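You operate a simulated robot arm through the tools that you are given. There is no shell and no other tool. Be economical: measure what you need, move in short steps, check, and stop when the job is done.

The job below is to be done with a simulated two-armed robot. You get a single attempt, and the scene is never put back.

TASK
Pick up the green rolled mat with one hand, pass it to the other hand and put it on the left bay on top of the stores rack. Take the long lime punnet and put it on the layer sheet on the top of the belt bench. Take the blue filter mat and leave it on the shelf of the belt bench. Put the white marker marked "lake" from the top of the steel desk on the back of the air bench and the white marker marked "pier" on the handle end of the blue trolley's deck. Open the grey bin lid. The order is free. Set down upright: green rolled mat, white marker.

The check looks at the end state, three seconds after you hand in, the way a careful person would. Anything else that was tipped, shoved, dropped, spilled or broken makes it a failure. A push-on lid holds only when it is set on centred and level and pressed home; a screw cap is set on level and turned clockwise until tight. Flat cloth is picked up by pressing the open fingertips on it (5 to 10 N) and closing them slowly along it; thin cloth reads only 2 to 8 mm in the jaws.

THE ROBOT
Two 7-joint arms with fingered hands on one trunk, on a base that drives. Base frame: it is fixed to the floor where the robot stands at the start and does not move with it; the origin is under the middle of the robot, x ahead of it, y to its left, z up; the surface under the hand at the start is at about z = 74. Lengths are in cm, angles in degrees, forces in N, time in s.
The left shoulder is at the start at [3.4, 17.3, 120.4], the right one opposite. With the tool pointing down near the work surface each hand reaches from about 10 to 72 cm from the robot's upright axis, wherever it stands, measured 20 degrees to its own side. Places, roughly: back of the air bench (132x20 cm) [-326, 12, 86]; blue filter mat (10x10x4 cm) [-540, -160, 40]; green rolled mat (6x6x12 cm) [50, -20, 120]; grey bin lid [-380, 310, 60]; handle end of the blue trolley's deck [-690, 30, 60]; layer sheet (33x24x1 cm) [-160, -20, 90]; left bay on top of the stores rack [50, 70, 160]; long lime punnet [-200, -25, 100]; shelf of the belt bench [-190, -10, 30]; white marker [-575, -150, 100]. Payload 3.5 kg a hand.
The tool frame of a hand sits at the grasp point between the pads (the TCP): z along the fingers, y along the line on which they close. The tips reach 2.5 cm beyond it. The gripper opens to 8.8 cm. The gripper's body begins 2.9 cm behind the TCP. The gripper is a hand of 3 fingers: y runs from the thumb to the fingers, the wrist lies at [-1.3, -9.7, -16.2] in the tool frame, and closing takes about 1.5 s.
Orientation is that of the tool frame in the base frame, as a unit quaternion [w, x, y, z]. With the fingers straight down and the wrist toward the robot, the tool's x, y and z point along [0, 1, 0], [1, 0, 0] and [0, 0, -1] of the base frame.

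THE INTERFACE
- The arms move only by the tool nudge_tool. It takes "left_rows", "right_rows" or both (then of equal length, played together; a hand with none holds still); each is a list of rows, each a list of 2 entries, a list of its own where there are three numbers: the shift along the base's x, y, z in cm, then the turn, a rotation vector about the base's x, y, z in degrees. In form: [[[dx, dy, dz], [wx, wy, wz]], ...]. A call has 1 to 8 rows; each row shifts and turns the commanded pose from where the row before left it. "left_gripper" and "right_gripper" are, for a hand that has rows, the opening, from 0 (shut) to 1 (fully open), set as the call begins (left out, the last holds). Rows are played at 5 a second. More than 5 cm and 8.6 degrees between two rows, or a gripper value outside its range, and nothing of the call is played. Where a pose cannot be reached the arm comes as near as it can. A force on the tool above 40 N (or 10 N above the force at the start of the call, whichever is more), or a blocked arm, ends the call early, and 0.2 s more pass. Each finger travels about 7.2 cm/s and halts on what it meets, pressing with about 23 N; the grip force reading is that of the motor and also rises with nothing between the fingers. The clock runs only during rows and for 0.2 s after the last one: add rows that do not move to give the fingers time. The reply holds the time, the measured pose of the TCP, the force on the tool along the base axes, the opening and the grip force, in the units named above and with some noise, with the torque about the TCP (base axes, N m) and any sound that the robot's microphone picked up.
- Cameras (640 x 400 px; columns grow to the right, rows downward): "scene" is now at [11.64, 3.08, 143.86]; the picture's right is [0.34, -0.94, -0.03], its down [-0.51, -0.16, -0.84] and it looks along [0.79, 0.30, -0.54] (base axes); focal length 214 px, centre (320, 200). "left" rides on the left gripper at [-5.8, -8.5, -9.9] in its tool frame; the picture's right is [-0.67, -0.35, 0.66], its down [0.69, -0.63, 0.37] and it looks along [0.28, 0.69, 0.66] (tool axes); focal length 261 px, centre (320, 200). "right" rides on the right gripper at [5.8, -8.5, -9.9] in its tool frame; the picture's right is [-0.67, 0.35, -0.66], its down [-0.69, -0.63, 0.37] and it looks along [-0.28, 0.70, 0.66] (tool axes); focal length 261 px, centre (320, 200). There is no depth. A picture from a camera that has moved, and an enlarged one, comes with that camera's place and axes in the base frame and with its lens.
- capture(camera): a new picture of that camera. The clock stands still meanwhile.
- lift_body(by): slides the trunk up (or, below 0, down) by that many cm; the arms and the scene camera ride with it, the base frame stays. It gives what a move gives, with no picture.
- roll_base(legs): drives the robot by 1 to 6 legs, each [ahead, left, turn to the left] in cm, cm and degrees, along the robot's own axes; the way and the turn of a leg run together, so that a leg with both is an arc; at most 150 cm and 180 degrees a leg. The arms and the cameras ride along, it lands a little off, and it stops where it bumps. It gives what a move gives.
- finger_targets(index, middle, thumb_bend, thumb_turn, hand): sets how far each is bent, from 0 (flat) to 1 (curled in); at 0.3 the hand is open as for a grip, at 0.7 the pads meet at the TCP. One left out holds its place. A second passes; each finger stops where it meets its share of the squeeze, and holds until it gets a number again. A gripper value or a shape takes the hand back. It gives what a move gives, with no picture; readings hold the bend of each and the force on the fingers (four entries, about 0 where the hand has none), thumb and palm. thumb_turn goes from beside the hand (0) to across from the fingers (1), as for a grip.
- grasp_type(shape, hand): the hand has 3 fingers and takes this shape, open, in about a second: jaw (thumb against the fingers, like two jaws); tri (thumb and two fingers); tip (a fingertip pinch); poke (one finger out to press); point (the index stretched); flat (the hand flat); cup (the hand cupped); fist (a fist). The gripper value then closes the fingers along that shape, each until it touches; the sizes above hold for jaw. It gives what a move gives, with no picture.
- head_to(pan, tilt): turns the head with the scene camera to pan (to the left, within 86 degrees either way) and tilt (down, from -29 to 69), counted from straight ahead of the robot. It gives what a move gives.
- inspect(camera, box): a new picture of the part [left, top, right, bottom] of that camera's present view, enlarged. The clock stands still meanwhile.
- hand_in(): hands the job in; it is judged then, once.

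Go step by step. Nothing tells you exact positions but the pictures and the camera data: compare them with the known pose of the tool, close in by small moves and look again before you grip or let go. The budget is 186 turns and 154 pictures, counting those below and the enlarged ones. Unless the task says otherwise, let go and move clear before handing in.

The tools are called after "Call:" as a command line: name --argument value ..., lists and objects as JSON in quotes. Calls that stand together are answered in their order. nudge_tool: Moves the arms, as the interface text tells. Its arguments: {"type":"object","properties":{"left_rows":{"type":"array","items":{"type":"array"}},"left_gripper":{"type":"number"},"right_rows":{"type":"array","items":{"type":"array"}},"right_gripper":{"type":"number"}},"required":[]} The other tools are called the same way: lift_body (by) slides the trunk up or down; grasp_type (shape, hand) gives the hand a shape; finger_targets (index, middle, thumb_bend, thumb_turn, hand) moves the fingers one by one; roll_base (legs) drives the base; head_to (pan, tilt) turns the head that bears the scene camera; capture (camera) takes a picture; inspect (camera, box) takes an enlarged picture of a part of a camera's view; hand_in () hands the job in.

At the start:

```text
time: 0.0
left_eef_pos: [30.2, 36.9, 99.92]
left_ee_rot: [0.0, 0.707, 0.707, 0.0]
left_ft_force: [0.2, -0.4, -0.7]
left_torque: [0.0, -0.03, 0.02]
left_grip_width: 8.77
left_gripper_force: 0.0
left_shape: jaw
left_bend: [0.3, 0.3, 0.3, 0.98]
left_finger forces: [0.0, 0.0, 0.0, 0.0, 0.0, 0.1]
right_eef_pos: [41.71, -2.13, 98.34]
right_ee_rot: [0.042, 0.72, 0.692, -0.03]
right_ft_force: [0.4, 0.3, -0.3]
right_torque: [-0.01, -0.01, -0.01]
right_grip_width: 8.77
right_gripper_force: 0.1
right_shape: jaw
right_bend: [0.3, 0.3, 0.3, 0.98]
right_finger forces: [0.0, 0.1, 0.1, 0.0, 0.0, 0.0]
trunk travel left (down, up): [-28.2, 17.2]
robot x, y, heading: [-0.19, 0.33, -0.2]
head pan, tilt: [19.8, 28.2]
```

scene: 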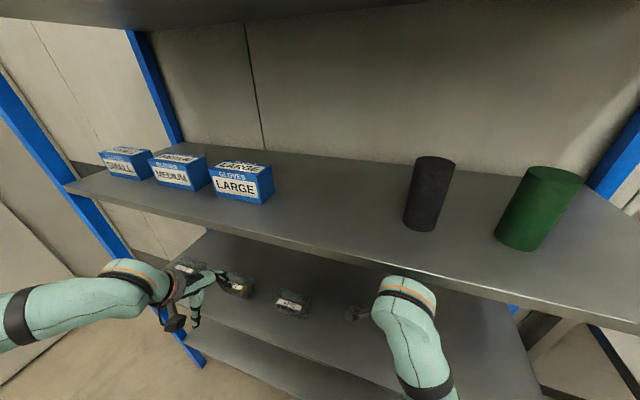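
right: 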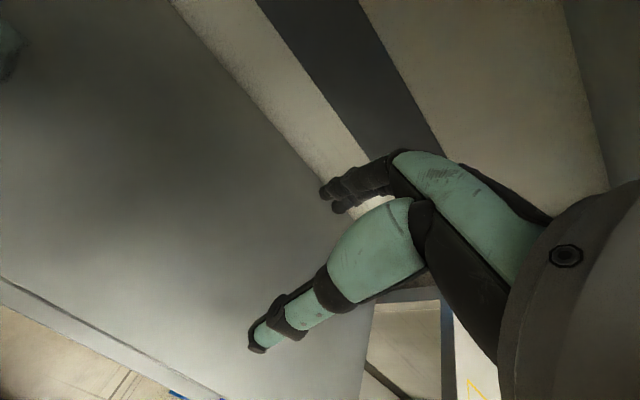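
left: 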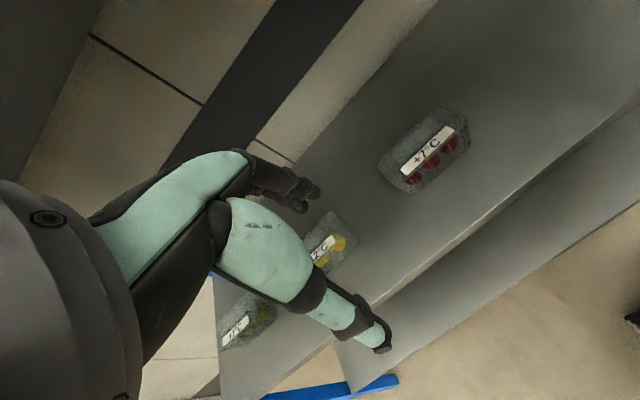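

The green roll stands on the middle shelf at right, and both hands are under that shelf, so they must come out before going up. First I look up at the rack top.

Call:
head_to --pan 30 --tilt -15

Call:
capture --camera "scene"

```text
time: 1.1
left_eef_pos: [30.2, 36.82, 100.01]
left_ee_rot: [0.0, 0.707, 0.707, 0.0]
left_ft_force: [-1.0, -1.3, -0.2]
left_torque: [-0.03, 0.01, 0.0]
left_grip_width: 8.76
left_gripper_force: 0.1
left_shape: jaw
left_bend: [0.3, 0.3, 0.3, 0.98]
left_finger forces: [0.0, 0.0, 0.0, 0.0, 0.0, 0.0]
right_eef_pos: [41.89, -2.34, 98.43]
right_ee_rot: [0.045, 0.721, 0.691, -0.03]
right_ft_force: [0.6, -0.3, 0.1]
right_torque: [0.0, 0.02, 0.03]
right_grip_width: 8.75
right_gripper_force: 0.1
right_shape: jaw
right_bend: [0.3, 0.3, 0.3, 0.98]
right_finger forces: [0.0, 0.0, 0.0, 0.0, 0.0, 0.1]
trunk travel left (down, up): [-28.2, 17.2]
robot x, y, heading: [0.11, 0.44, 0.1]
head pan, tilt: [30.0, -15.0]
```

```text
150 pictures are left
camera scene: at [10.59, 4.01, 150.76], right [0.5, -0.87, -0.04], down [0.15, 0.13, -0.98], along [0.85, 0.48, 0.19], focal length 214 px, centre (320, 200)
```

scene: 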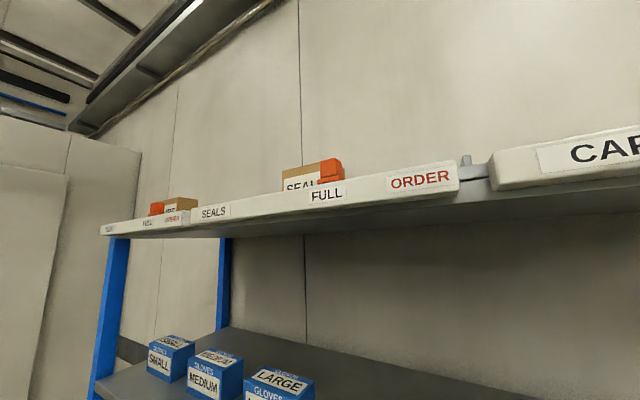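

I'll back away a bit and raise the trunk to see the top of the rack.

Call:
roll_base --legs '[[-25, 0, 0]]'

Call:
lift_body --by 17

Call:
head_to --pan 30 --tilt 5

Call:
capture --camera "scene"

```text
time: 2.9
left_eef_pos: [5.2, 36.88, 100.01]
left_ee_rot: [0.0, 0.708, 0.707, 0.0]
left_ft_force: [0.5, 0.1, -0.6]
left_torque: [0.0, -0.01, 0.0]
left_grip_width: 8.76
left_gripper_force: 0.0
left_shape: jaw
left_bend: [0.3, 0.3, 0.3, 0.98]
left_finger forces: [0.0, 0.1, 0.0, 0.0, 0.0, 0.0]
right_eef_pos: [16.51, -2.42, 98.28]
right_ee_rot: [0.044, 0.721, 0.69, -0.031]
right_ft_force: [0.8, -0.2, -0.4]
right_torque: [-0.01, -0.02, -0.01]
right_grip_width: 8.77
right_gripper_force: 0.1
right_shape: jaw
right_bend: [0.3, 0.3, 0.3, 0.98]
right_finger forces: [0.0, 0.1, 0.1, 0.1, 0.0, 0.0]
trunk travel left (down, up): [-28.2, 17.2]
robot x, y, heading: [-25.14, 0.01, -0.1]
head pan, tilt: [30.0, -15.0]
```

```text
time: 3.8
left_eef_pos: [4.8, 36.75, 105.39]
left_ee_rot: [0.003, 0.708, 0.706, 0.003]
left_ft_force: [-0.4, -0.1, 0.6]
left_torque: [-0.01, -0.01, -0.01]
left_grip_width: 8.76
left_gripper_force: 0.0
left_shape: jaw
left_bend: [0.3, 0.3, 0.3, 0.98]
left_finger forces: [0.0, 0.0, 0.1, 0.1, 0.1, 0.0]
right_eef_pos: [19.32, -7.76, 104.15]
right_ee_rot: [0.132, 0.732, 0.666, -0.053]
right_ft_force: [-0.7, -0.4, 0.3]
right_torque: [-0.03, -0.01, 0.0]
right_grip_width: 8.76
right_gripper_force: 0.0
right_shape: jaw
right_bend: [0.3, 0.3, 0.3, 0.98]
right_finger forces: [0.1, 0.1, 0.1, 0.0, 0.0, 0.1]
trunk travel left (down, up): [-33.3, 12.1]
robot x, y, heading: [-25.58, -0.4, 0.2]
head pan, tilt: [30.0, -15.0]
stopped: the arm was blocked; the commanded pose is now the measured one
```

```text
time: 4.6
left_eef_pos: [4.88, 36.88, 105.2]
left_ee_rot: [0.002, 0.708, 0.706, 0.002]
left_ft_force: [-0.4, 0.8, 0.5]
left_torque: [0.0, 0.02, -0.01]
left_grip_width: 8.77
left_gripper_force: 0.0
left_shape: jaw
left_bend: [0.3, 0.3, 0.3, 0.98]
left_finger forces: [0.0, 0.1, 0.0, 0.1, 0.0, 0.0]
right_eef_pos: [19.47, -7.72, 103.81]
right_ee_rot: [0.131, 0.732, 0.666, -0.055]
right_ft_force: [0.1, 0.1, -0.5]
right_torque: [0.02, -0.01, 0.0]
right_grip_width: 8.77
right_gripper_force: 0.2
right_shape: jaw
right_bend: [0.3, 0.3, 0.3, 0.98]
right_finger forces: [0.0, 0.0, 0.0, 0.0, 0.1, 0.1]
trunk travel left (down, up): [-33.3, 12.1]
robot x, y, heading: [-25.17, 0.1, -0.2]
head pan, tilt: [30.0, 5.0]
```

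```text
149 pictures are left
camera scene: at [-16.09, 4.59, 153.26], right [0.5, -0.87, -0.02], down [-0.12, -0.04, -0.99], along [0.86, 0.5, -0.12], focal length 214 px, centre (320, 200)
```

scene: 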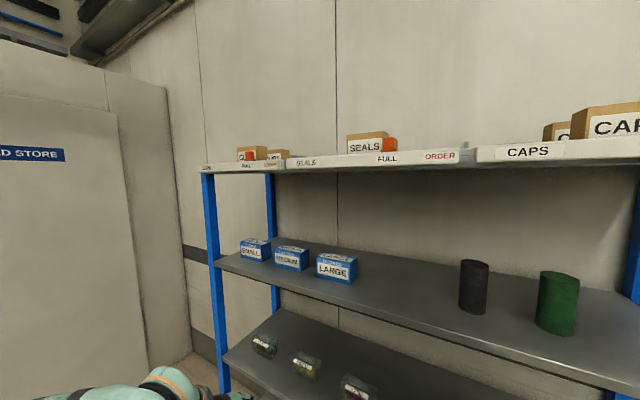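

Something blocked the right arm. I look down to see.

Call:
head_to --pan -15 --tilt 45

Call:
capture --camera "scene"

```text
time: 5.7
left_eef_pos: [4.93, 36.88, 105.13]
left_ee_rot: [0.001, 0.708, 0.707, 0.002]
left_ft_force: [-0.2, -0.5, -0.3]
left_torque: [0.03, -0.03, -0.04]
left_grip_width: 8.76
left_gripper_force: 0.1
left_shape: jaw
left_bend: [0.3, 0.3, 0.3, 0.98]
left_finger forces: [0.0, 0.0, 0.0, 0.1, 0.0, 0.0]
right_eef_pos: [19.37, -7.76, 103.81]
right_ee_rot: [0.131, 0.732, 0.667, -0.055]
right_ft_force: [-0.4, -0.2, 0.2]
right_torque: [0.03, 0.03, -0.01]
right_grip_width: 8.77
right_gripper_force: 0.0
right_shape: jaw
right_bend: [0.3, 0.3, 0.3, 0.98]
right_finger forces: [0.0, 0.0, 0.0, 0.0, 0.0, 0.1]
trunk travel left (down, up): [-33.3, 12.1]
robot x, y, heading: [-24.82, -0.07, 0.1]
head pan, tilt: [-15.0, 45.0]
```

```text
148 pictures are left
camera scene: at [-16.48, -2.11, 146.97], right [-0.26, -0.97, 0.01], down [-0.71, 0.18, -0.68], along [0.65, -0.18, -0.73], focal length 214 px, centre (320, 200)
```

scene: 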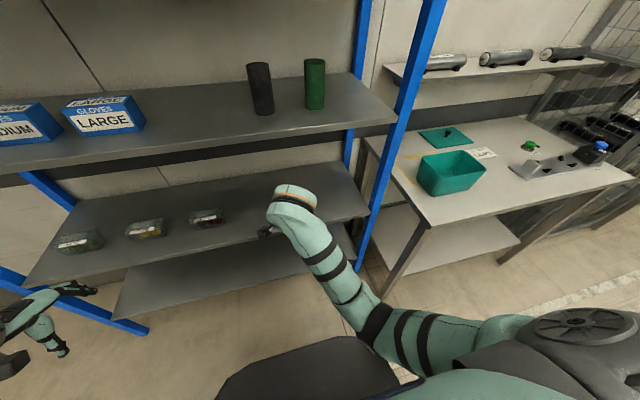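

The right hand is clear of the shelf edge now. I move it right and up, righting its tilt, and check whether the arm responds freely.

Call:
nudge_tool --right_rows '[[[-2, -3, 1], [5, 2, 1.8]], [[-2, -3, 2], [5, 2, 1.8]], [[-2, -3, 2], [5, 2.2, 1.8]], [[-1, -3, 2], [0, 0, 0]], [[0, -3, 2], [0, 0, 0]], [[0, -2, 2], [0, 0, 0]], [[0, 0, 2], [0, 0, 0]]]'

Call:
lift_body --by 12

```text
time: 6.3
left_eef_pos: [4.9, 36.68, 105.28]
left_ee_rot: [0.001, 0.708, 0.707, 0.003]
left_ft_force: [0.1, -0.3, -0.3]
left_torque: [-0.01, -0.01, 0.01]
left_grip_width: 8.75
left_gripper_force: 0.0
left_shape: jaw
left_bend: [0.3, 0.3, 0.3, 0.98]
left_finger forces: [0.0, 0.1, 0.0, 0.1, 0.1, 0.1]
right_eef_pos: [16.93, -19.62, 105.92]
right_ee_rot: [0.139, 0.73, 0.663, -0.085]
right_ft_force: [0.2, -0.3, -0.1]
right_torque: [-0.02, -0.01, -0.01]
right_grip_width: 8.79
right_gripper_force: 0.1
right_shape: jaw
right_bend: [0.3, 0.3, 0.3, 0.98]
right_finger forces: [0.0, 0.0, 0.1, 0.0, 0.1, 0.0]
trunk travel left (down, up): [-33.3, 12.1]
robot x, y, heading: [-25.24, 0.13, 0.1]
head pan, tilt: [-15.0, 45.0]
stopped in row 2 (right hand): the arm was blocked; the commanded pose is now the measured one
```

```text
time: 7.0
left_eef_pos: [4.92, 36.84, 110.01]
left_ee_rot: [0.003, 0.707, 0.707, 0.003]
left_ft_force: [0.4, 0.0, -1.2]
left_torque: [0.0, 0.0, -0.02]
left_grip_width: 8.76
left_gripper_force: 0.0
left_shape: jaw
left_bend: [0.3, 0.3, 0.3, 0.98]
left_finger forces: [0.0, 0.0, 0.0, 0.1, 0.0, 0.1]
right_eef_pos: [17.38, -24.8, 111.1]
right_ee_rot: [0.205, 0.734, 0.633, -0.136]
right_ft_force: [-0.3, -0.4, -0.9]
right_torque: [0.0, 0.03, -0.01]
right_grip_width: 8.78
right_gripper_force: 0.0
right_shape: jaw
right_bend: [0.3, 0.3, 0.3, 0.98]
right_finger forces: [0.0, 0.0, 0.0, 0.0, 0.0, 0.0]
trunk travel left (down, up): [-37.8, 7.7]
robot x, y, heading: [-24.78, -0.09, -0.3]
head pan, tilt: [-15.0, 45.0]
stopped: the arm was blocked; the commanded pose is now the measured one
```

The right arm keeps getting pushed outward; I look at it again.

Call:
head_to --pan -35 --tilt 60

Call:
capture --camera "scene"

Call:
capture --camera "right"

```text
time: 7.9
left_eef_pos: [4.92, 36.76, 109.92]
left_ee_rot: [0.003, 0.708, 0.707, 0.003]
left_ft_force: [-0.6, -0.2, 0.5]
left_torque: [0.0, -0.02, -0.01]
left_grip_width: 8.78
left_gripper_force: 0.0
left_shape: jaw
left_bend: [0.3, 0.3, 0.3, 0.98]
left_finger forces: [0.0, 0.0, 0.0, 0.0, 0.0, 0.1]
right_eef_pos: [17.43, -24.91, 110.81]
right_ee_rot: [0.204, 0.734, 0.634, -0.136]
right_ft_force: [0.2, -0.1, -0.3]
right_torque: [0.01, 0.02, -0.02]
right_grip_width: 8.77
right_gripper_force: 0.1
right_shape: jaw
right_bend: [0.3, 0.3, 0.3, 0.98]
right_finger forces: [0.0, 0.0, 0.0, 0.0, 0.1, 0.0]
trunk travel left (down, up): [-37.8, 7.7]
robot x, y, heading: [-25.33, 0.2, -0.3]
head pan, tilt: [-35.0, 60.0]
```

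```text
147 pictures are left
camera scene: at [-20.09, -3.81, 149.82], right [-0.57, -0.82, 0.01], down [-0.72, 0.5, -0.49], along [0.39, -0.29, -0.87], focal length 214 px, centre (320, 200)
```

scene: 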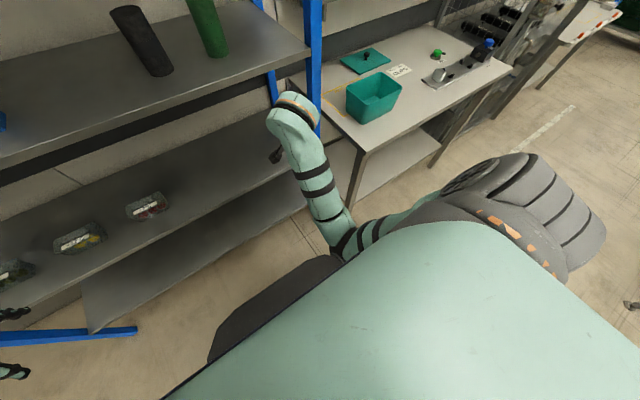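

```text
146 pictures are left
camera right: at [9.6, -14.08, 115.95], right [0.2, -0.32, 0.93], down [-0.71, -0.7, -0.09], along [0.68, -0.64, -0.36], focal length 261 px, centre (320, 200)
```

right: 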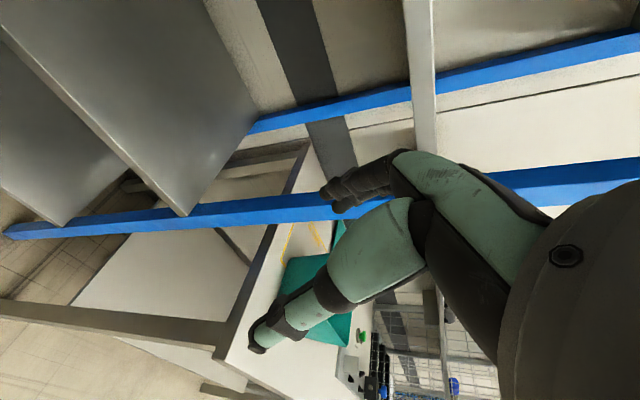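

The right elbow is folded in against the chest. I back up more, and stretch the right hand forward to free it.

Call:
roll_base --legs '[[-25, 0, 0]]'

Call:
nudge_tool --right_rows '[[[2.5, 0, 0], [0, 0, 0]], [[2.5, 0, 0], [0, 0, 0]], [[2.5, 0, 0], [0, 0, 0]], [[2.5, 0, 0], [0, 0, 0]], [[2.5, 0, 0], [0, 0, 0]], [[2.5, 0, 0], [0, 0, 0]]]'

Call:
capture --camera "scene"

```text
time: 9.7
left_eef_pos: [-19.63, 36.93, 109.85]
left_ee_rot: [0.003, 0.709, 0.705, 0.003]
left_ft_force: [0.8, -0.5, 0.0]
left_torque: [0.0, -0.02, -0.01]
left_grip_width: 8.75
left_gripper_force: 0.1
left_shape: jaw
left_bend: [0.3, 0.3, 0.3, 0.98]
left_finger forces: [0.0, 0.1, 0.0, 0.1, 0.1, 0.0]
right_eef_pos: [-7.26, -24.8, 110.75]
right_ee_rot: [0.204, 0.733, 0.634, -0.137]
right_ft_force: [0.4, 0.5, 0.4]
right_torque: [-0.02, -0.02, 0.01]
right_grip_width: 8.83
right_gripper_force: 0.0
right_shape: jaw
right_bend: [0.3, 0.3, 0.3, 0.98]
right_finger forces: [0.0, 0.0, 0.1, 0.0, 0.0, 0.0]
trunk travel left (down, up): [-37.8, 7.7]
robot x, y, heading: [-50.08, 0.22, -0.1]
head pan, tilt: [-35.0, 60.0]
```

```text
time: 11.1
left_eef_pos: [-19.83, 36.81, 109.72]
left_ee_rot: [0.003, 0.708, 0.706, 0.003]
left_ft_force: [0.3, 0.1, -0.2]
left_torque: [0.0, 0.02, 0.02]
left_grip_width: 8.8
left_gripper_force: 0.0
left_shape: jaw
left_bend: [0.3, 0.3, 0.3, 0.98]
left_finger forces: [0.0, 0.1, 0.1, 0.0, 0.1, 0.1]
right_eef_pos: [7.59, -24.91, 110.78]
right_ee_rot: [0.204, 0.734, 0.634, -0.137]
right_ft_force: [0.3, 0.2, 0.4]
right_torque: [-0.01, 0.0, -0.01]
right_grip_width: 8.78
right_gripper_force: 0.1
right_shape: jaw
right_bend: [0.3, 0.3, 0.3, 0.98]
right_finger forces: [0.0, 0.1, 0.0, 0.0, 0.1, 0.0]
trunk travel left (down, up): [-37.8, 7.7]
robot x, y, heading: [-49.59, 0.15, -0.1]
head pan, tilt: [-35.0, 60.0]
```

```text
145 pictures are left
camera scene: at [-44.93, -3.79, 149.81], right [-0.58, -0.82, 0.01], down [-0.72, 0.5, -0.49], along [0.39, -0.29, -0.87], focal length 214 px, centre (320, 200)
```

scene: 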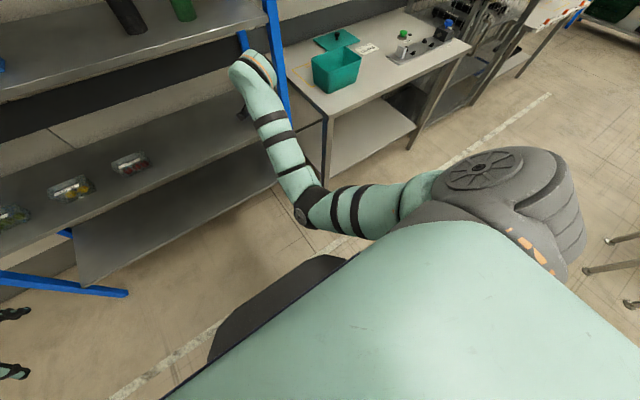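

The elbow is free now. I turn the right hand to point forward with the jaws closing sideways (wrist to the right).

Call:
nudge_tool --right_rows '[[[0, 0, 1], [-4.33, -3.12, 6.31]], [[0, 0, 1], [-4.33, -3.12, 6.31]], [[0, 0, 1], [-4.33, -3.12, 6.31]], [[0, 0, 1], [-4.33, -3.12, 6.31]], [[0, 0, 1], [-4.33, -3.12, 6.31]], [[0, 0, 1], [-4.33, -3.12, 6.31]], [[0, 0, 1], [-4.33, -3.12, 6.31]]]'

Call:
nudge_tool --right_rows '[[[0, 0, 0.5], [-4.33, -3.12, 6.31]], [[0, 0, 0.5], [-4.33, -3.12, 6.31]], [[0, 0, 0], [-4.33, -3.12, 6.31]], [[0, 0, 0], [-4.33, -3.12, 6.31]], [[0, 0, 0], [-4.33, -3.12, 6.31]], [[0, 0, 0], [-4.33, -3.12, 6.31]]]'

Call:
head_to --pan -10 --tilt 35

Call:
capture --camera "scene"

```text
time: 12.7
left_eef_pos: [-19.85, 36.71, 109.84]
left_ee_rot: [0.003, 0.708, 0.706, 0.003]
left_ft_force: [-0.1, -0.6, 0.3]
left_torque: [-0.03, 0.02, -0.02]
left_grip_width: 8.78
left_gripper_force: 0.1
left_shape: jaw
left_bend: [0.3, 0.3, 0.3, 0.98]
left_finger forces: [0.0, 0.0, 0.0, 0.0, 0.0, 0.1]
right_eef_pos: [7.54, -25.06, 117.75]
right_ee_rot: [0.531, 0.381, 0.754, -0.069]
right_ft_force: [0.3, -0.1, -0.2]
right_torque: [0.04, 0.0, -0.01]
right_grip_width: 8.76
right_gripper_force: 0.2
right_shape: jaw
right_bend: [0.3, 0.3, 0.3, 0.98]
right_finger forces: [0.1, 0.0, 0.0, 0.1, 0.0, 0.0]
trunk travel left (down, up): [-37.8, 7.7]
robot x, y, heading: [-49.59, -0.06, -0.3]
head pan, tilt: [-35.0, 60.0]
```

```text
time: 14.1
left_eef_pos: [-19.82, 36.8, 109.79]
left_ee_rot: [0.003, 0.708, 0.706, 0.003]
left_ft_force: [-0.3, 0.3, -0.4]
left_torque: [0.01, 0.0, -0.02]
left_grip_width: 8.76
left_gripper_force: 0.2
left_shape: jaw
left_bend: [0.3, 0.3, 0.3, 0.98]
left_finger forces: [0.1, 0.1, 0.1, 0.0, 0.0, 0.0]
right_eef_pos: [7.58, -24.85, 118.89]
right_ee_rot: [0.707, -0.001, 0.707, 0.0]
right_ft_force: [-0.2, 0.8, -0.2]
right_torque: [-0.01, 0.0, 0.01]
right_grip_width: 8.81
right_gripper_force: 0.0
right_shape: jaw
right_bend: [0.3, 0.3, 0.3, 0.98]
right_finger forces: [0.0, 0.0, 0.0, 0.0, 0.0, 0.1]
trunk travel left (down, up): [-37.8, 7.7]
robot x, y, heading: [-50.03, -0.03, -0.4]
head pan, tilt: [-35.0, 60.0]
```

```text
time: 15.0
left_eef_pos: [-19.92, 36.8, 109.69]
left_ee_rot: [0.003, 0.708, 0.706, 0.003]
left_ft_force: [0.1, 0.0, 1.0]
left_torque: [-0.01, 0.02, -0.03]
left_grip_width: 8.77
left_gripper_force: 0.1
left_shape: jaw
left_bend: [0.3, 0.3, 0.3, 0.98]
left_finger forces: [0.0, 0.1, 0.0, 0.0, 0.0, 0.0]
right_eef_pos: [7.61, -24.83, 118.88]
right_ee_rot: [0.707, 0.0, 0.707, 0.001]
right_ft_force: [-0.1, -0.7, 0.1]
right_torque: [-0.03, -0.01, 0.03]
right_grip_width: 8.78
right_gripper_force: 0.1
right_shape: jaw
right_bend: [0.3, 0.3, 0.3, 0.98]
right_finger forces: [0.1, 0.0, 0.0, 0.1, 0.1, 0.0]
trunk travel left (down, up): [-37.8, 7.7]
robot x, y, heading: [-50.22, 0.34, 0.1]
head pan, tilt: [-10.0, 35.0]
```

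```text
144 pictures are left
camera scene: at [-41.72, -1.52, 153.18], right [-0.18, -0.98, 0.0], down [-0.58, 0.1, -0.81], along [0.8, -0.15, -0.59], focal length 214 px, centre (320, 200)
```

scene: 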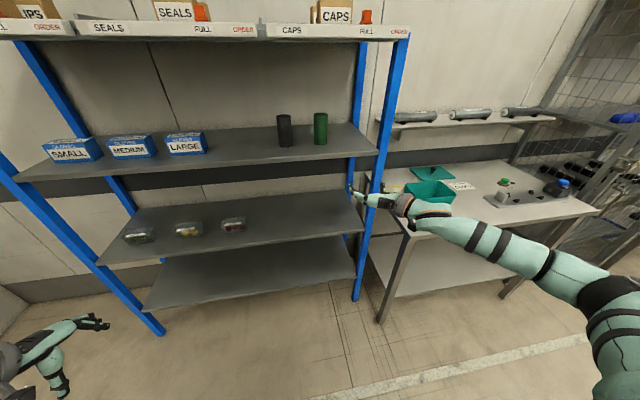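

Hand pose is good. I zoom on the roll to measure it.

Call:
inspect --camera "scene" --box '[240, 80, 400, 180]'

Call:
capture --camera "right"

```text
4.00 times, centred on (320, 130) of scene
camera zoom: at [-41.72, -1.52, 153.18], right [-0.18, -0.98, 0.0], down [-0.58, 0.1, -0.81], along [0.8, -0.15, -0.59], focal length 858 px, centre (320, 480)
```

zoom: 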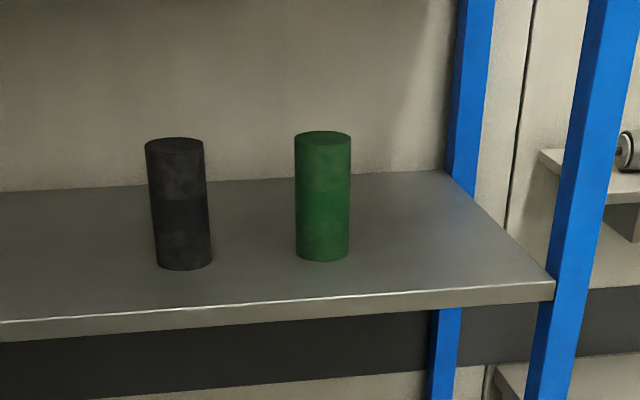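

```text
142 pictures are left
camera right: at [-2.21, -33.29, 113.16], right [-0.66, 0.35, 0.67], down [0.37, -0.63, 0.68], along [0.66, 0.69, 0.29], focal length 261 px, centre (320, 200)
```

right: 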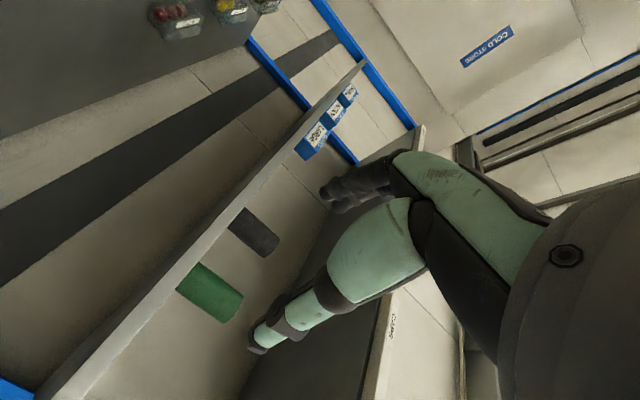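

The roll axis is near x 49, y -18.4, standing on z ≈ 117.8. I tilt the right hand 20° down (to lift its camera over the shelf edge), line it up and drive closer.

Call:
nudge_tool --right_rows '[[[0, 2, 1.2], [0, 7, 0]], [[0, 2, 1.2], [0, 7, 0]], [[0, 2.4, 1.2], [0, 6, 0]]]'

Call:
roll_base --legs '[[25, 0, 0]]'

Call:
capture --camera "scene"

Call:
capture --camera "right"

```text
time: 15.8
left_eef_pos: [-19.79, 36.95, 109.65]
left_ee_rot: [0.003, 0.708, 0.706, 0.003]
left_ft_force: [-0.2, 0.3, -0.7]
left_torque: [0.0, 0.01, -0.03]
left_grip_width: 8.76
left_gripper_force: 0.1
left_shape: jaw
left_bend: [0.3, 0.3, 0.3, 0.98]
left_finger forces: [0.1, 0.0, 0.0, 0.0, 0.0, 0.1]
right_eef_pos: [7.54, -18.3, 122.59]
right_ee_rot: [0.573, 0.0, 0.819, -0.001]
right_ft_force: [0.9, 0.4, -1.2]
right_torque: [-0.03, 0.01, 0.0]
right_grip_width: 8.77
right_gripper_force: 0.0
right_shape: jaw
right_bend: [0.3, 0.3, 0.3, 0.98]
right_finger forces: [0.0, 0.0, 0.1, 0.0, 0.0, 0.0]
trunk travel left (down, up): [-37.8, 7.7]
robot x, y, heading: [-49.63, 0.3, -0.1]
head pan, tilt: [-10.0, 35.0]
```

```text
time: 17.6
left_eef_pos: [4.55, 36.69, 109.77]
left_ee_rot: [0.004, 0.708, 0.706, 0.004]
left_ft_force: [-0.5, -0.5, 0.4]
left_torque: [0.02, -0.02, 0.0]
left_grip_width: 8.77
left_gripper_force: 0.0
left_shape: jaw
left_bend: [0.3, 0.3, 0.3, 0.98]
left_finger forces: [0.0, 0.1, 0.0, 0.0, 0.1, 0.0]
right_eef_pos: [31.94, -18.47, 122.75]
right_ee_rot: [0.574, -0.001, 0.819, 0.001]
right_ft_force: [-0.4, -0.2, 0.0]
right_torque: [-0.05, 0.0, -0.01]
right_grip_width: 8.77
right_gripper_force: 0.0
right_shape: jaw
right_bend: [0.3, 0.3, 0.3, 0.98]
right_finger forces: [0.1, 0.0, 0.1, 0.0, 0.0, 0.0]
trunk travel left (down, up): [-37.8, 7.7]
robot x, y, heading: [-25.47, 0.14, -0.2]
head pan, tilt: [-10.0, 35.0]
```

```text
141 pictures are left
camera scene: at [-17.34, -1.56, 153.21], right [-0.18, -0.98, 0.0], down [-0.58, 0.1, -0.81], along [0.8, -0.14, -0.59], focal length 214 px, centre (320, 200)
```

scene: 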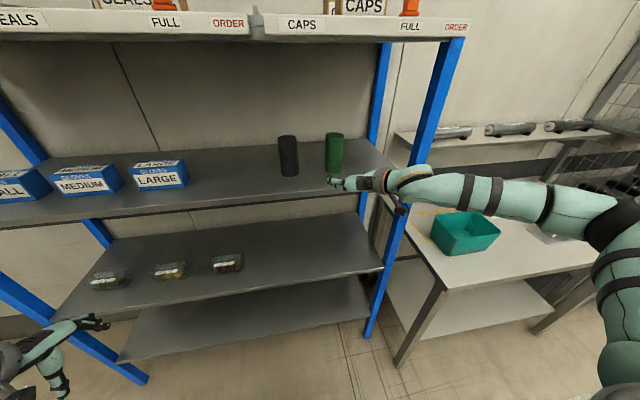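

```text
140 pictures are left
camera right: at [20.77, -26.94, 120.73], right [-0.39, 0.35, 0.85], down [0.58, -0.63, 0.52], along [0.72, 0.7, 0.04], focal length 261 px, centre (320, 200)
```

right: 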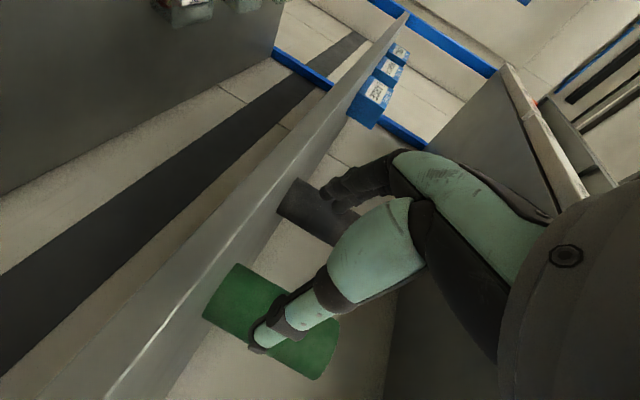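

Call:
inspect --camera "scene" --box '[260, 110, 420, 210]'

```text
4.00 times, centred on (340, 160) of scene
camera zoom: at [-17.34, -1.56, 153.21], right [-0.18, -0.98, 0.0], down [-0.58, 0.1, -0.81], along [0.8, -0.14, -0.59], focal length 858 px, centre (240, 360)
```

zoom: 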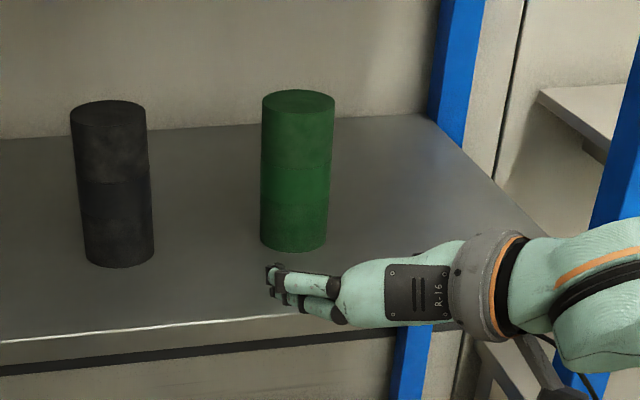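

Call:
roll_base --legs '[[10, 0, 0]]'

Call:
capture --camera "right"

Call:
inspect --camera "scene" --box '[260, 110, 420, 210]'

```text
time: 18.7
left_eef_pos: [14.57, 36.81, 109.91]
left_ee_rot: [0.004, 0.709, 0.705, 0.004]
left_ft_force: [-1.3, -0.3, 0.5]
left_torque: [0.0, -0.04, 0.04]
left_grip_width: 8.77
left_gripper_force: 0.1
left_shape: jaw
left_bend: [0.3, 0.3, 0.3, 0.98]
left_finger forces: [0.0, 0.2, 0.0, 0.0, 0.1, 0.0]
right_eef_pos: [41.71, -18.62, 122.81]
right_ee_rot: [0.575, 0.001, 0.818, 0.001]
right_ft_force: [-0.1, 0.9, 0.3]
right_torque: [0.01, -0.02, 0.0]
right_grip_width: 8.76
right_gripper_force: 0.1
right_shape: jaw
right_bend: [0.3, 0.3, 0.3, 0.98]
right_finger forces: [0.1, 0.0, 0.1, 0.0, 0.1, 0.1]
trunk travel left (down, up): [-37.8, 7.7]
robot x, y, heading: [-15.24, -0.27, -0.3]
head pan, tilt: [-10.0, 35.0]
```

```text
138 pictures are left
camera right: at [30.57, -27.07, 120.81], right [-0.39, 0.35, 0.85], down [0.58, -0.63, 0.52], along [0.72, 0.69, 0.05], focal length 261 px, centre (320, 200)
```

right: 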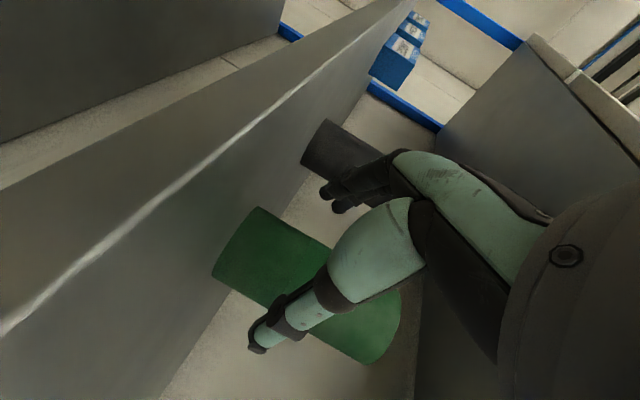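

```text
4.00 times, centred on (340, 160) of scene
camera zoom: at [-7.52, -1.6, 153.22], right [-0.18, -0.98, 0.0], down [-0.58, 0.1, -0.81], along [0.8, -0.15, -0.58], focal length 858 px, centre (240, 360)
```

zoom: 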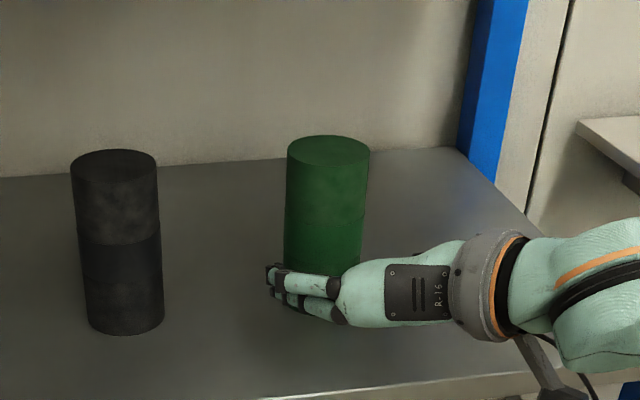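

Call:
nudge_tool --right_rows '[[[1, 0.6, -0.3], [0, 0, 0]], [[1.5, 0, 0], [0, 0, 0]], [[1.5, 0, 0], [0, 0, 0]], [[1.5, 0, 0], [0, 0, 0]], [[0.4, 0, 0], [0, 0, 0]]]'

Call:
capture --camera "right"

Call:
inspect --camera "scene" --box '[260, 110, 420, 210]'

```text
time: 19.9
left_eef_pos: [14.83, 36.64, 109.91]
left_ee_rot: [0.003, 0.709, 0.705, 0.003]
left_ft_force: [-0.6, -0.3, -0.1]
left_torque: [0.01, 0.01, 0.0]
left_grip_width: 8.79
left_gripper_force: 0.1
left_shape: jaw
left_bend: [0.3, 0.3, 0.3, 0.98]
left_finger forces: [0.0, 0.0, 0.0, 0.0, 0.1, 0.0]
right_eef_pos: [47.94, -18.0, 122.41]
right_ee_rot: [0.574, 0.001, 0.819, 0.0]
right_ft_force: [-0.1, 0.6, 0.5]
right_torque: [0.01, 0.01, 0.02]
right_grip_width: 8.77
right_gripper_force: 0.0
right_shape: jaw
right_bend: [0.3, 0.3, 0.3, 0.98]
right_finger forces: [0.1, 0.0, 0.0, 0.1, 0.0, 0.0]
trunk travel left (down, up): [-37.8, 7.7]
robot x, y, heading: [-15.05, -0.06, -0.6]
head pan, tilt: [-10.0, 35.0]
```

```text
136 pictures are left
camera right: at [36.76, -26.48, 120.38], right [-0.39, 0.35, 0.85], down [0.58, -0.63, 0.52], along [0.72, 0.69, 0.04], focal length 261 px, centre (320, 200)
```

right: 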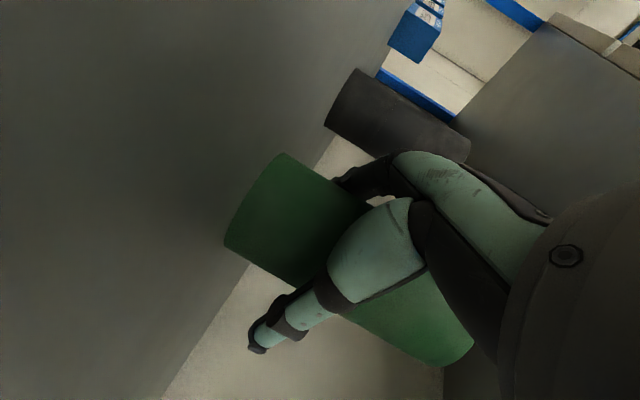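

```text
4.00 times, centred on (340, 160) of scene
camera zoom: at [-7.14, -1.61, 153.2], right [-0.18, -0.98, 0.0], down [-0.58, 0.1, -0.81], along [0.8, -0.15, -0.59], focal length 858 px, centre (240, 360)
```

zoom: 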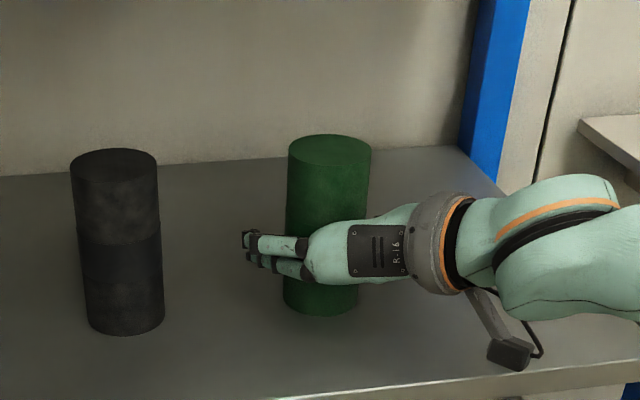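

The roll lies between thumb and fingers; I close.

Call:
nudge_tool --right_rows '[[[0, 0, 0], [0, 0, 0]], [[0, 0, 0], [0, 0, 0]], [[0, 0, 0], [0, 0, 0]], [[0, 0, 0], [0, 0, 0]], [[0, 0, 0], [0, 0, 0]], [[0, 0, 0], [0, 0, 0]], [[0, 0, 0], [0, 0, 0]], [[0, 0, 0], [0, 0, 0]]]' --right_gripper 0

Call:
inspect --camera "scene" --box '[260, 110, 420, 210]'

```text
time: 21.7
left_eef_pos: [14.98, 36.7, 109.85]
left_ee_rot: [0.002, 0.709, 0.706, 0.002]
left_ft_force: [-0.4, 0.1, 0.0]
left_torque: [0.0, 0.01, 0.0]
left_grip_width: 8.78
left_gripper_force: 0.0
left_shape: jaw
left_bend: [0.3, 0.3, 0.3, 0.98]
left_finger forces: [0.1, 0.0, 0.0, 0.0, 0.1, 0.0]
right_eef_pos: [48.07, -17.96, 122.43]
right_ee_rot: [0.573, 0.001, 0.819, 0.0]
right_ft_force: [4.0, -0.1, 1.8]
right_torque: [0.03, -0.06, -0.06]
right_grip_width: 4.18
right_gripper_force: 22.5
right_shape: jaw
right_bend: [0.74, 0.48, 0.72, 1.0]
right_finger forces: [15.2, 6.6, 0.0, 0.0, 22.2, 0.0]
trunk travel left (down, up): [-37.8, 7.7]
robot x, y, heading: [-15.2, -0.13, -0.6]
head pan, tilt: [-10.0, 35.0]
```

```text
4.00 times, centred on (340, 160) of scene
camera zoom: at [-6.99, -1.65, 153.19], right [-0.18, -0.98, 0.0], down [-0.58, 0.1, -0.81], along [0.8, -0.15, -0.59], focal length 858 px, centre (240, 360)
```

zoom: 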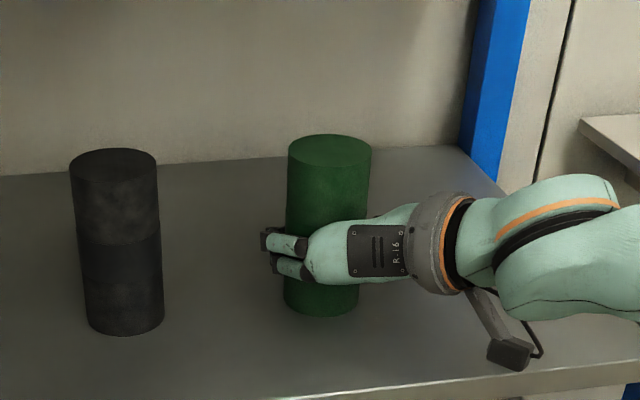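

Call:
nudge_tool --right_rows '[[[0, 0, 1], [0, 0, 0]], [[0, 0, 1], [0, 0, 0]], [[0, 0, 1], [0, 0, 0]]]'

Call:
capture --camera "scene"

```text
time: 22.5
left_eef_pos: [14.8, 36.74, 109.81]
left_ee_rot: [0.003, 0.709, 0.706, 0.003]
left_ft_force: [0.6, -0.4, -0.5]
left_torque: [0.01, 0.01, -0.02]
left_grip_width: 8.77
left_gripper_force: 0.0
left_shape: jaw
left_bend: [0.3, 0.3, 0.3, 0.98]
left_finger forces: [0.1, 0.0, 0.0, 0.0, 0.0, 0.0]
right_eef_pos: [48.12, -17.99, 125.29]
right_ee_rot: [0.573, 0.001, 0.82, 0.001]
right_ft_force: [-0.7, -0.1, -2.5]
right_torque: [0.01, 0.01, 0.0]
right_grip_width: 4.2
right_gripper_force: 22.7
right_shape: jaw
right_bend: [0.74, 0.48, 0.72, 1.0]
right_finger forces: [15.3, 6.0, 0.1, 0.0, 21.4, 0.0]
trunk travel left (down, up): [-37.8, 7.7]
robot x, y, heading: [-15.23, -0.05, -0.3]
head pan, tilt: [-10.0, 35.0]
```

```text
133 pictures are left
camera scene: at [-7.03, -1.62, 153.19], right [-0.18, -0.98, 0.0], down [-0.58, 0.1, -0.81], along [0.8, -0.15, -0.59], focal length 214 px, centre (320, 200)
```

scene: 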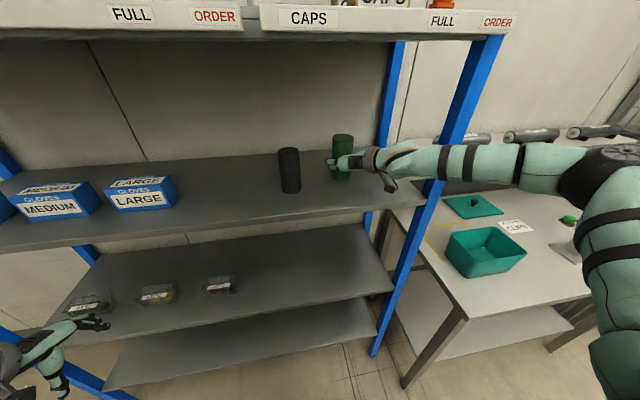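

Held. I back off with the roll and raise the trunk, then look at the left bay.

Call:
roll_base --legs '[[-45, 0, 0]]'

Call:
lift_body --by 7.5

Call:
head_to --pan 25 --tilt 5

Call:
capture --camera "scene"

```text
time: 25.3
left_eef_pos: [-29.66, 36.8, 109.72]
left_ee_rot: [0.002, 0.713, 0.701, 0.002]
left_ft_force: [-0.4, -0.8, -0.7]
left_torque: [-0.01, 0.0, 0.0]
left_grip_width: 8.75
left_gripper_force: 0.0
left_shape: jaw
left_bend: [0.3, 0.3, 0.3, 0.98]
left_finger forces: [0.0, 0.1, 0.0, 0.0, 0.0, 0.0]
right_eef_pos: [2.82, -18.23, 125.17]
right_ee_rot: [0.573, 0.006, 0.82, -0.003]
right_ft_force: [0.2, 0.2, -2.1]
right_torque: [0.0, -0.01, 0.01]
right_grip_width: 4.21
right_gripper_force: 23.0
right_shape: jaw
right_bend: [0.74, 0.48, 0.72, 1.0]
right_finger forces: [15.2, 6.0, 0.0, 0.0, 21.6, 0.0]
trunk travel left (down, up): [-37.8, 7.7]
robot x, y, heading: [-60.49, 0.0, -0.9]
head pan, tilt: [-10.0, 35.0]
```

```text
time: 26.4
left_eef_pos: [-29.85, 36.88, 117.34]
left_ee_rot: [0.003, 0.713, 0.701, 0.002]
left_ft_force: [0.4, -0.7, 0.5]
left_torque: [0.02, 0.0, -0.03]
left_grip_width: 8.75
left_gripper_force: 0.0
left_shape: jaw
left_bend: [0.3, 0.3, 0.3, 0.98]
left_finger forces: [0.1, 0.0, 0.1, 0.0, 0.1, 0.1]
right_eef_pos: [2.78, -18.3, 132.73]
right_ee_rot: [0.574, 0.006, 0.819, -0.003]
right_ft_force: [0.5, -0.1, -2.0]
right_torque: [0.01, 0.0, 0.01]
right_grip_width: 4.22
right_gripper_force: 22.3
right_shape: jaw
right_bend: [0.74, 0.48, 0.72, 1.0]
right_finger forces: [15.3, 5.9, 0.0, 0.0, 21.5, 0.0]
trunk travel left (down, up): [-45.3, 0.2]
robot x, y, heading: [-60.66, -0.17, -1.1]
head pan, tilt: [-10.0, 35.0]
```

```text
time: 27.4
left_eef_pos: [-29.93, 36.71, 117.19]
left_ee_rot: [0.004, 0.713, 0.701, 0.004]
left_ft_force: [-0.9, -0.2, -0.5]
left_torque: [-0.01, -0.03, 0.01]
left_grip_width: 8.79
left_gripper_force: 0.0
left_shape: jaw
left_bend: [0.3, 0.3, 0.3, 0.98]
left_finger forces: [0.1, 0.1, 0.0, 0.1, 0.0, 0.0]
right_eef_pos: [2.66, -18.38, 132.84]
right_ee_rot: [0.573, 0.006, 0.819, -0.003]
right_ft_force: [0.3, 0.2, -1.3]
right_torque: [0.03, 0.01, 0.0]
right_grip_width: 4.21
right_gripper_force: 22.3
right_shape: jaw
right_bend: [0.74, 0.48, 0.72, 1.0]
right_finger forces: [15.3, 5.9, 0.0, 0.0, 21.5, 0.1]
trunk travel left (down, up): [-45.3, 0.2]
robot x, y, heading: [-60.52, 0.66, -0.9]
head pan, tilt: [25.0, 5.0]
```

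```text
132 pictures are left
camera scene: at [-53.36, 4.15, 165.65], right [0.41, -0.91, 0.0], down [-0.08, -0.04, -1.0], along [0.91, 0.41, -0.09], focal length 214 px, centre (320, 200)
```

scene: 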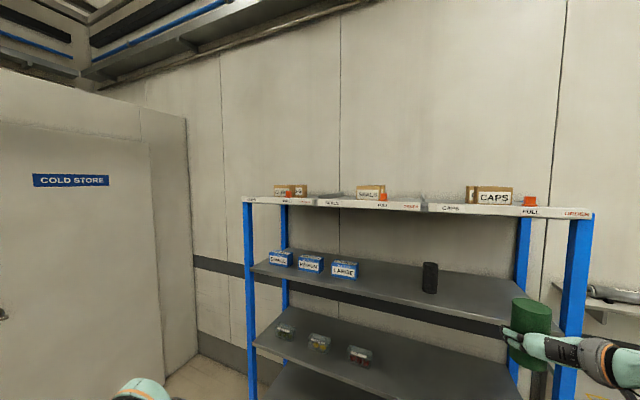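

Call:
inspect --camera "scene" --box '[230, 160, 430, 285]'

```text
3.20 times, centred on (330, 222) of scene
camera zoom: at [-53.36, 4.15, 165.65], right [0.41, -0.91, 0.0], down [-0.08, -0.04, -1.0], along [0.91, 0.41, -0.09], focal length 686 px, centre (288, 128)
```

zoom: 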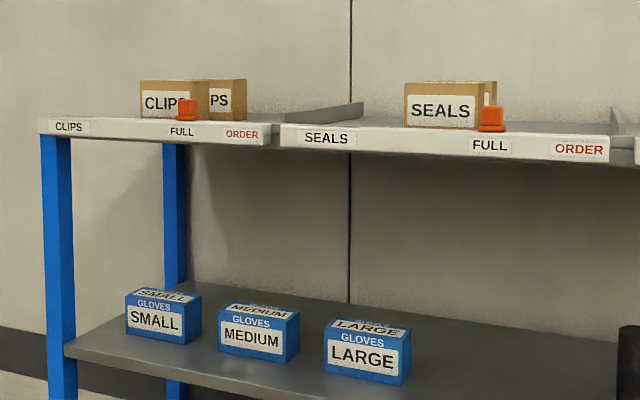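

Left bay is the "CLIPS" bay (y 48–92), with boxes at its left/back and free room on its right. First the handover: bring the right hand inward, and raise and yaw the left hand so it can grip the roll top from above with jaws along y.

Call:
nudge_tool --right_rows '[[[-2, 1.5, 0], [0, 0, 0]], [[-2, 1.5, 0], [0, 0, 0]], [[-2, 1.5, 0], [0, 0, 0]], [[-2, 1.5, 0], [0, 0, 0]], [[-2, 1.5, 0], [0, 0, 0]], [[-2, 1.5, 0], [0, 0, 0]], [[-1, 2, 0], [0, 0, 0]]]' --left_rows '[[[2, 0, 4], [0, 0, -8]], [[2, 0, 4], [0, 0, -8]], [[2, 0, 4], [0, 0, -8]], [[2, 0, 4], [0, 0, -8]], [[0, 0, 4], [0, 0, -8]], [[0, 0, 4], [0, 0, -8]], [[0, 0, 4], [0, 0, -8]]]'

Call:
nudge_tool --left_rows '[[[1, -3, 2], [0, 0, -8]], [[1, -3, 2], [0, 0, -8]], [[1, -3, 2], [0, 0, -8]], [[1, -3, 1], [0, 0, -8]]]'

Call:
head_to --pan 0 --tilt 30

Call:
capture --camera "scene"

```text
time: 29.0
left_eef_pos: [-21.66, 37.58, 144.61]
left_ee_rot: [-0.004, 0.957, 0.29, -0.002]
left_ft_force: [0.5, -1.1, 1.9]
left_torque: [0.15, -0.04, 0.03]
left_grip_width: 8.77
left_gripper_force: 0.1
left_shape: jaw
left_bend: [0.3, 0.3, 0.3, 0.98]
left_finger forces: [0.0, 0.0, 0.0, 0.0, 0.1, 0.1]
right_eef_pos: [-10.24, -7.2, 132.88]
right_ee_rot: [0.573, 0.006, 0.82, -0.004]
right_ft_force: [-0.4, 0.1, -2.7]
right_torque: [-0.01, -0.02, -0.03]
right_grip_width: 4.15
right_gripper_force: 22.5
right_shape: jaw
right_bend: [0.74, 0.49, 0.72, 1.0]
right_finger forces: [15.5, 5.1, 0.0, 0.1, 21.5, 0.1]
trunk travel left (down, up): [-45.3, 0.2]
robot x, y, heading: [-60.6, 0.28, -1.0]
head pan, tilt: [25.0, 5.0]
```

```text
time: 30.0
left_eef_pos: [-22.57, 13.54, 142.12]
left_ee_rot: [-0.004, 1.0, 0.02, 0.015]
left_ft_force: [-0.5, -0.2, -0.9]
left_torque: [-0.02, 0.01, 0.03]
left_grip_width: 8.76
left_gripper_force: 0.0
left_shape: jaw
left_bend: [0.3, 0.3, 0.3, 0.98]
left_finger forces: [0.0, 0.0, 0.0, 0.2, 0.1, 0.0]
left hand out of reach, approached as far as the arm can: row 1, 2, 3, 4
right_eef_pos: [-10.13, -7.47, 132.89]
right_ee_rot: [0.574, 0.006, 0.819, -0.002]
right_ft_force: [-0.3, 0.2, -3.6]
right_torque: [0.0, -0.04, -0.01]
right_grip_width: 4.13
right_gripper_force: 22.4
right_shape: jaw
right_bend: [0.74, 0.49, 0.72, 1.0]
right_finger forces: [15.5, 5.1, 0.0, 0.0, 21.4, 0.0]
trunk travel left (down, up): [-45.3, 0.2]
robot x, y, heading: [-60.59, 0.54, -0.9]
head pan, tilt: [25.0, 5.0]
```

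```text
time: 30.9
left_eef_pos: [-22.62, 13.76, 142.15]
left_ee_rot: [-0.003, 1.0, 0.021, 0.016]
left_ft_force: [-0.4, -1.1, -0.6]
left_torque: [0.01, 0.0, -0.01]
left_grip_width: 8.79
left_gripper_force: 0.0
left_shape: jaw
left_bend: [0.3, 0.3, 0.3, 0.98]
left_finger forces: [0.1, 0.0, 0.0, 0.1, 0.0, 0.1]
right_eef_pos: [-10.18, -7.3, 133.04]
right_ee_rot: [0.574, 0.005, 0.819, -0.003]
right_ft_force: [0.1, -0.9, -2.7]
right_torque: [-0.02, 0.03, 0.04]
right_grip_width: 4.14
right_gripper_force: 23.2
right_shape: jaw
right_bend: [0.74, 0.49, 0.72, 1.0]
right_finger forces: [15.4, 4.9, 0.1, 0.0, 21.2, 0.0]
trunk travel left (down, up): [-45.3, 0.2]
robot x, y, heading: [-60.56, 0.59, -0.6]
head pan, tilt: [0.0, 30.0]
```

```text
130 pictures are left
camera scene: at [-52.71, 0.31, 161.62], right [-0.02, -1.0, 0.0], down [-0.5, 0.01, -0.87], along [0.87, -0.01, -0.5], focal length 214 px, centre (320, 200)
```

scene: 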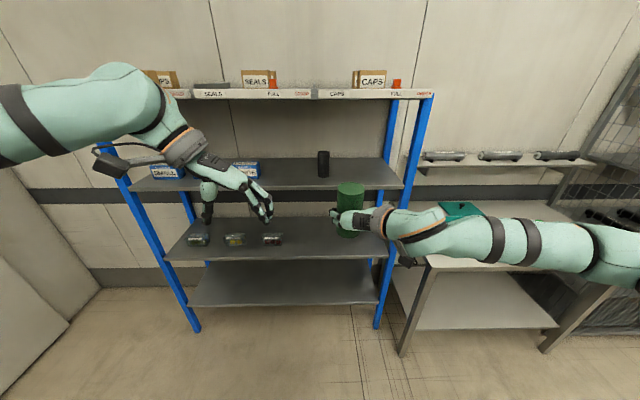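

The left hand hit a limit with the full yaw. Before the handover I test whether it reaches the placing height with less yaw.

Call:
nudge_tool --left_rows '[[[1, 1, 2], [0, 0, 8]], [[2, 1, 3], [0, 0, 8]], [[3, 1, 3], [0, 0, 8]], [[3, 1, 3], [0, 0, 8]], [[3, 0, 3], [0, 0, 0]], [[3, 0, 3], [0, 0, 0]]]'

Call:
capture --camera "scene"

```text
time: 32.3
left_eef_pos: [-15.48, 21.93, 154.48]
left_ee_rot: [0.005, 0.959, 0.285, 0.002]
left_ft_force: [-0.4, -0.6, 0.1]
left_torque: [-0.01, 0.02, 0.01]
left_grip_width: 8.78
left_gripper_force: 0.0
left_shape: jaw
left_bend: [0.3, 0.3, 0.3, 0.98]
left_finger forces: [0.0, 0.1, 0.0, 0.0, 0.1, 0.1]
left hand out of reach, approached as far as the arm can: row 3, 4, 5, 6
right_eef_pos: [-10.25, -7.37, 132.89]
right_ee_rot: [0.574, 0.006, 0.819, -0.003]
right_ft_force: [-0.4, 0.5, -2.5]
right_torque: [0.03, 0.0, 0.02]
right_grip_width: 4.1
right_gripper_force: 23.5
right_shape: jaw
right_bend: [0.74, 0.49, 0.72, 1.0]
right_finger forces: [15.4, 5.1, 0.0, 0.0, 21.3, 0.0]
trunk travel left (down, up): [-45.3, 0.2]
robot x, y, heading: [-60.52, 0.71, -0.8]
head pan, tilt: [0.0, 30.0]
```

```text
129 pictures are left
camera scene: at [-52.66, 0.26, 161.61], right [-0.02, -1.0, 0.0], down [-0.5, 0.01, -0.87], along [0.87, -0.01, -0.5], focal length 214 px, centre (320, 200)
```

scene: 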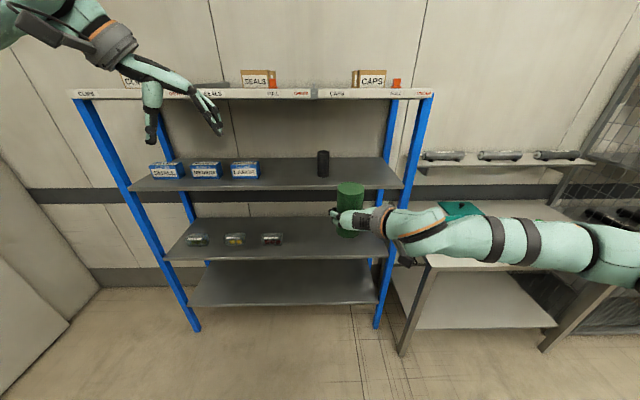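

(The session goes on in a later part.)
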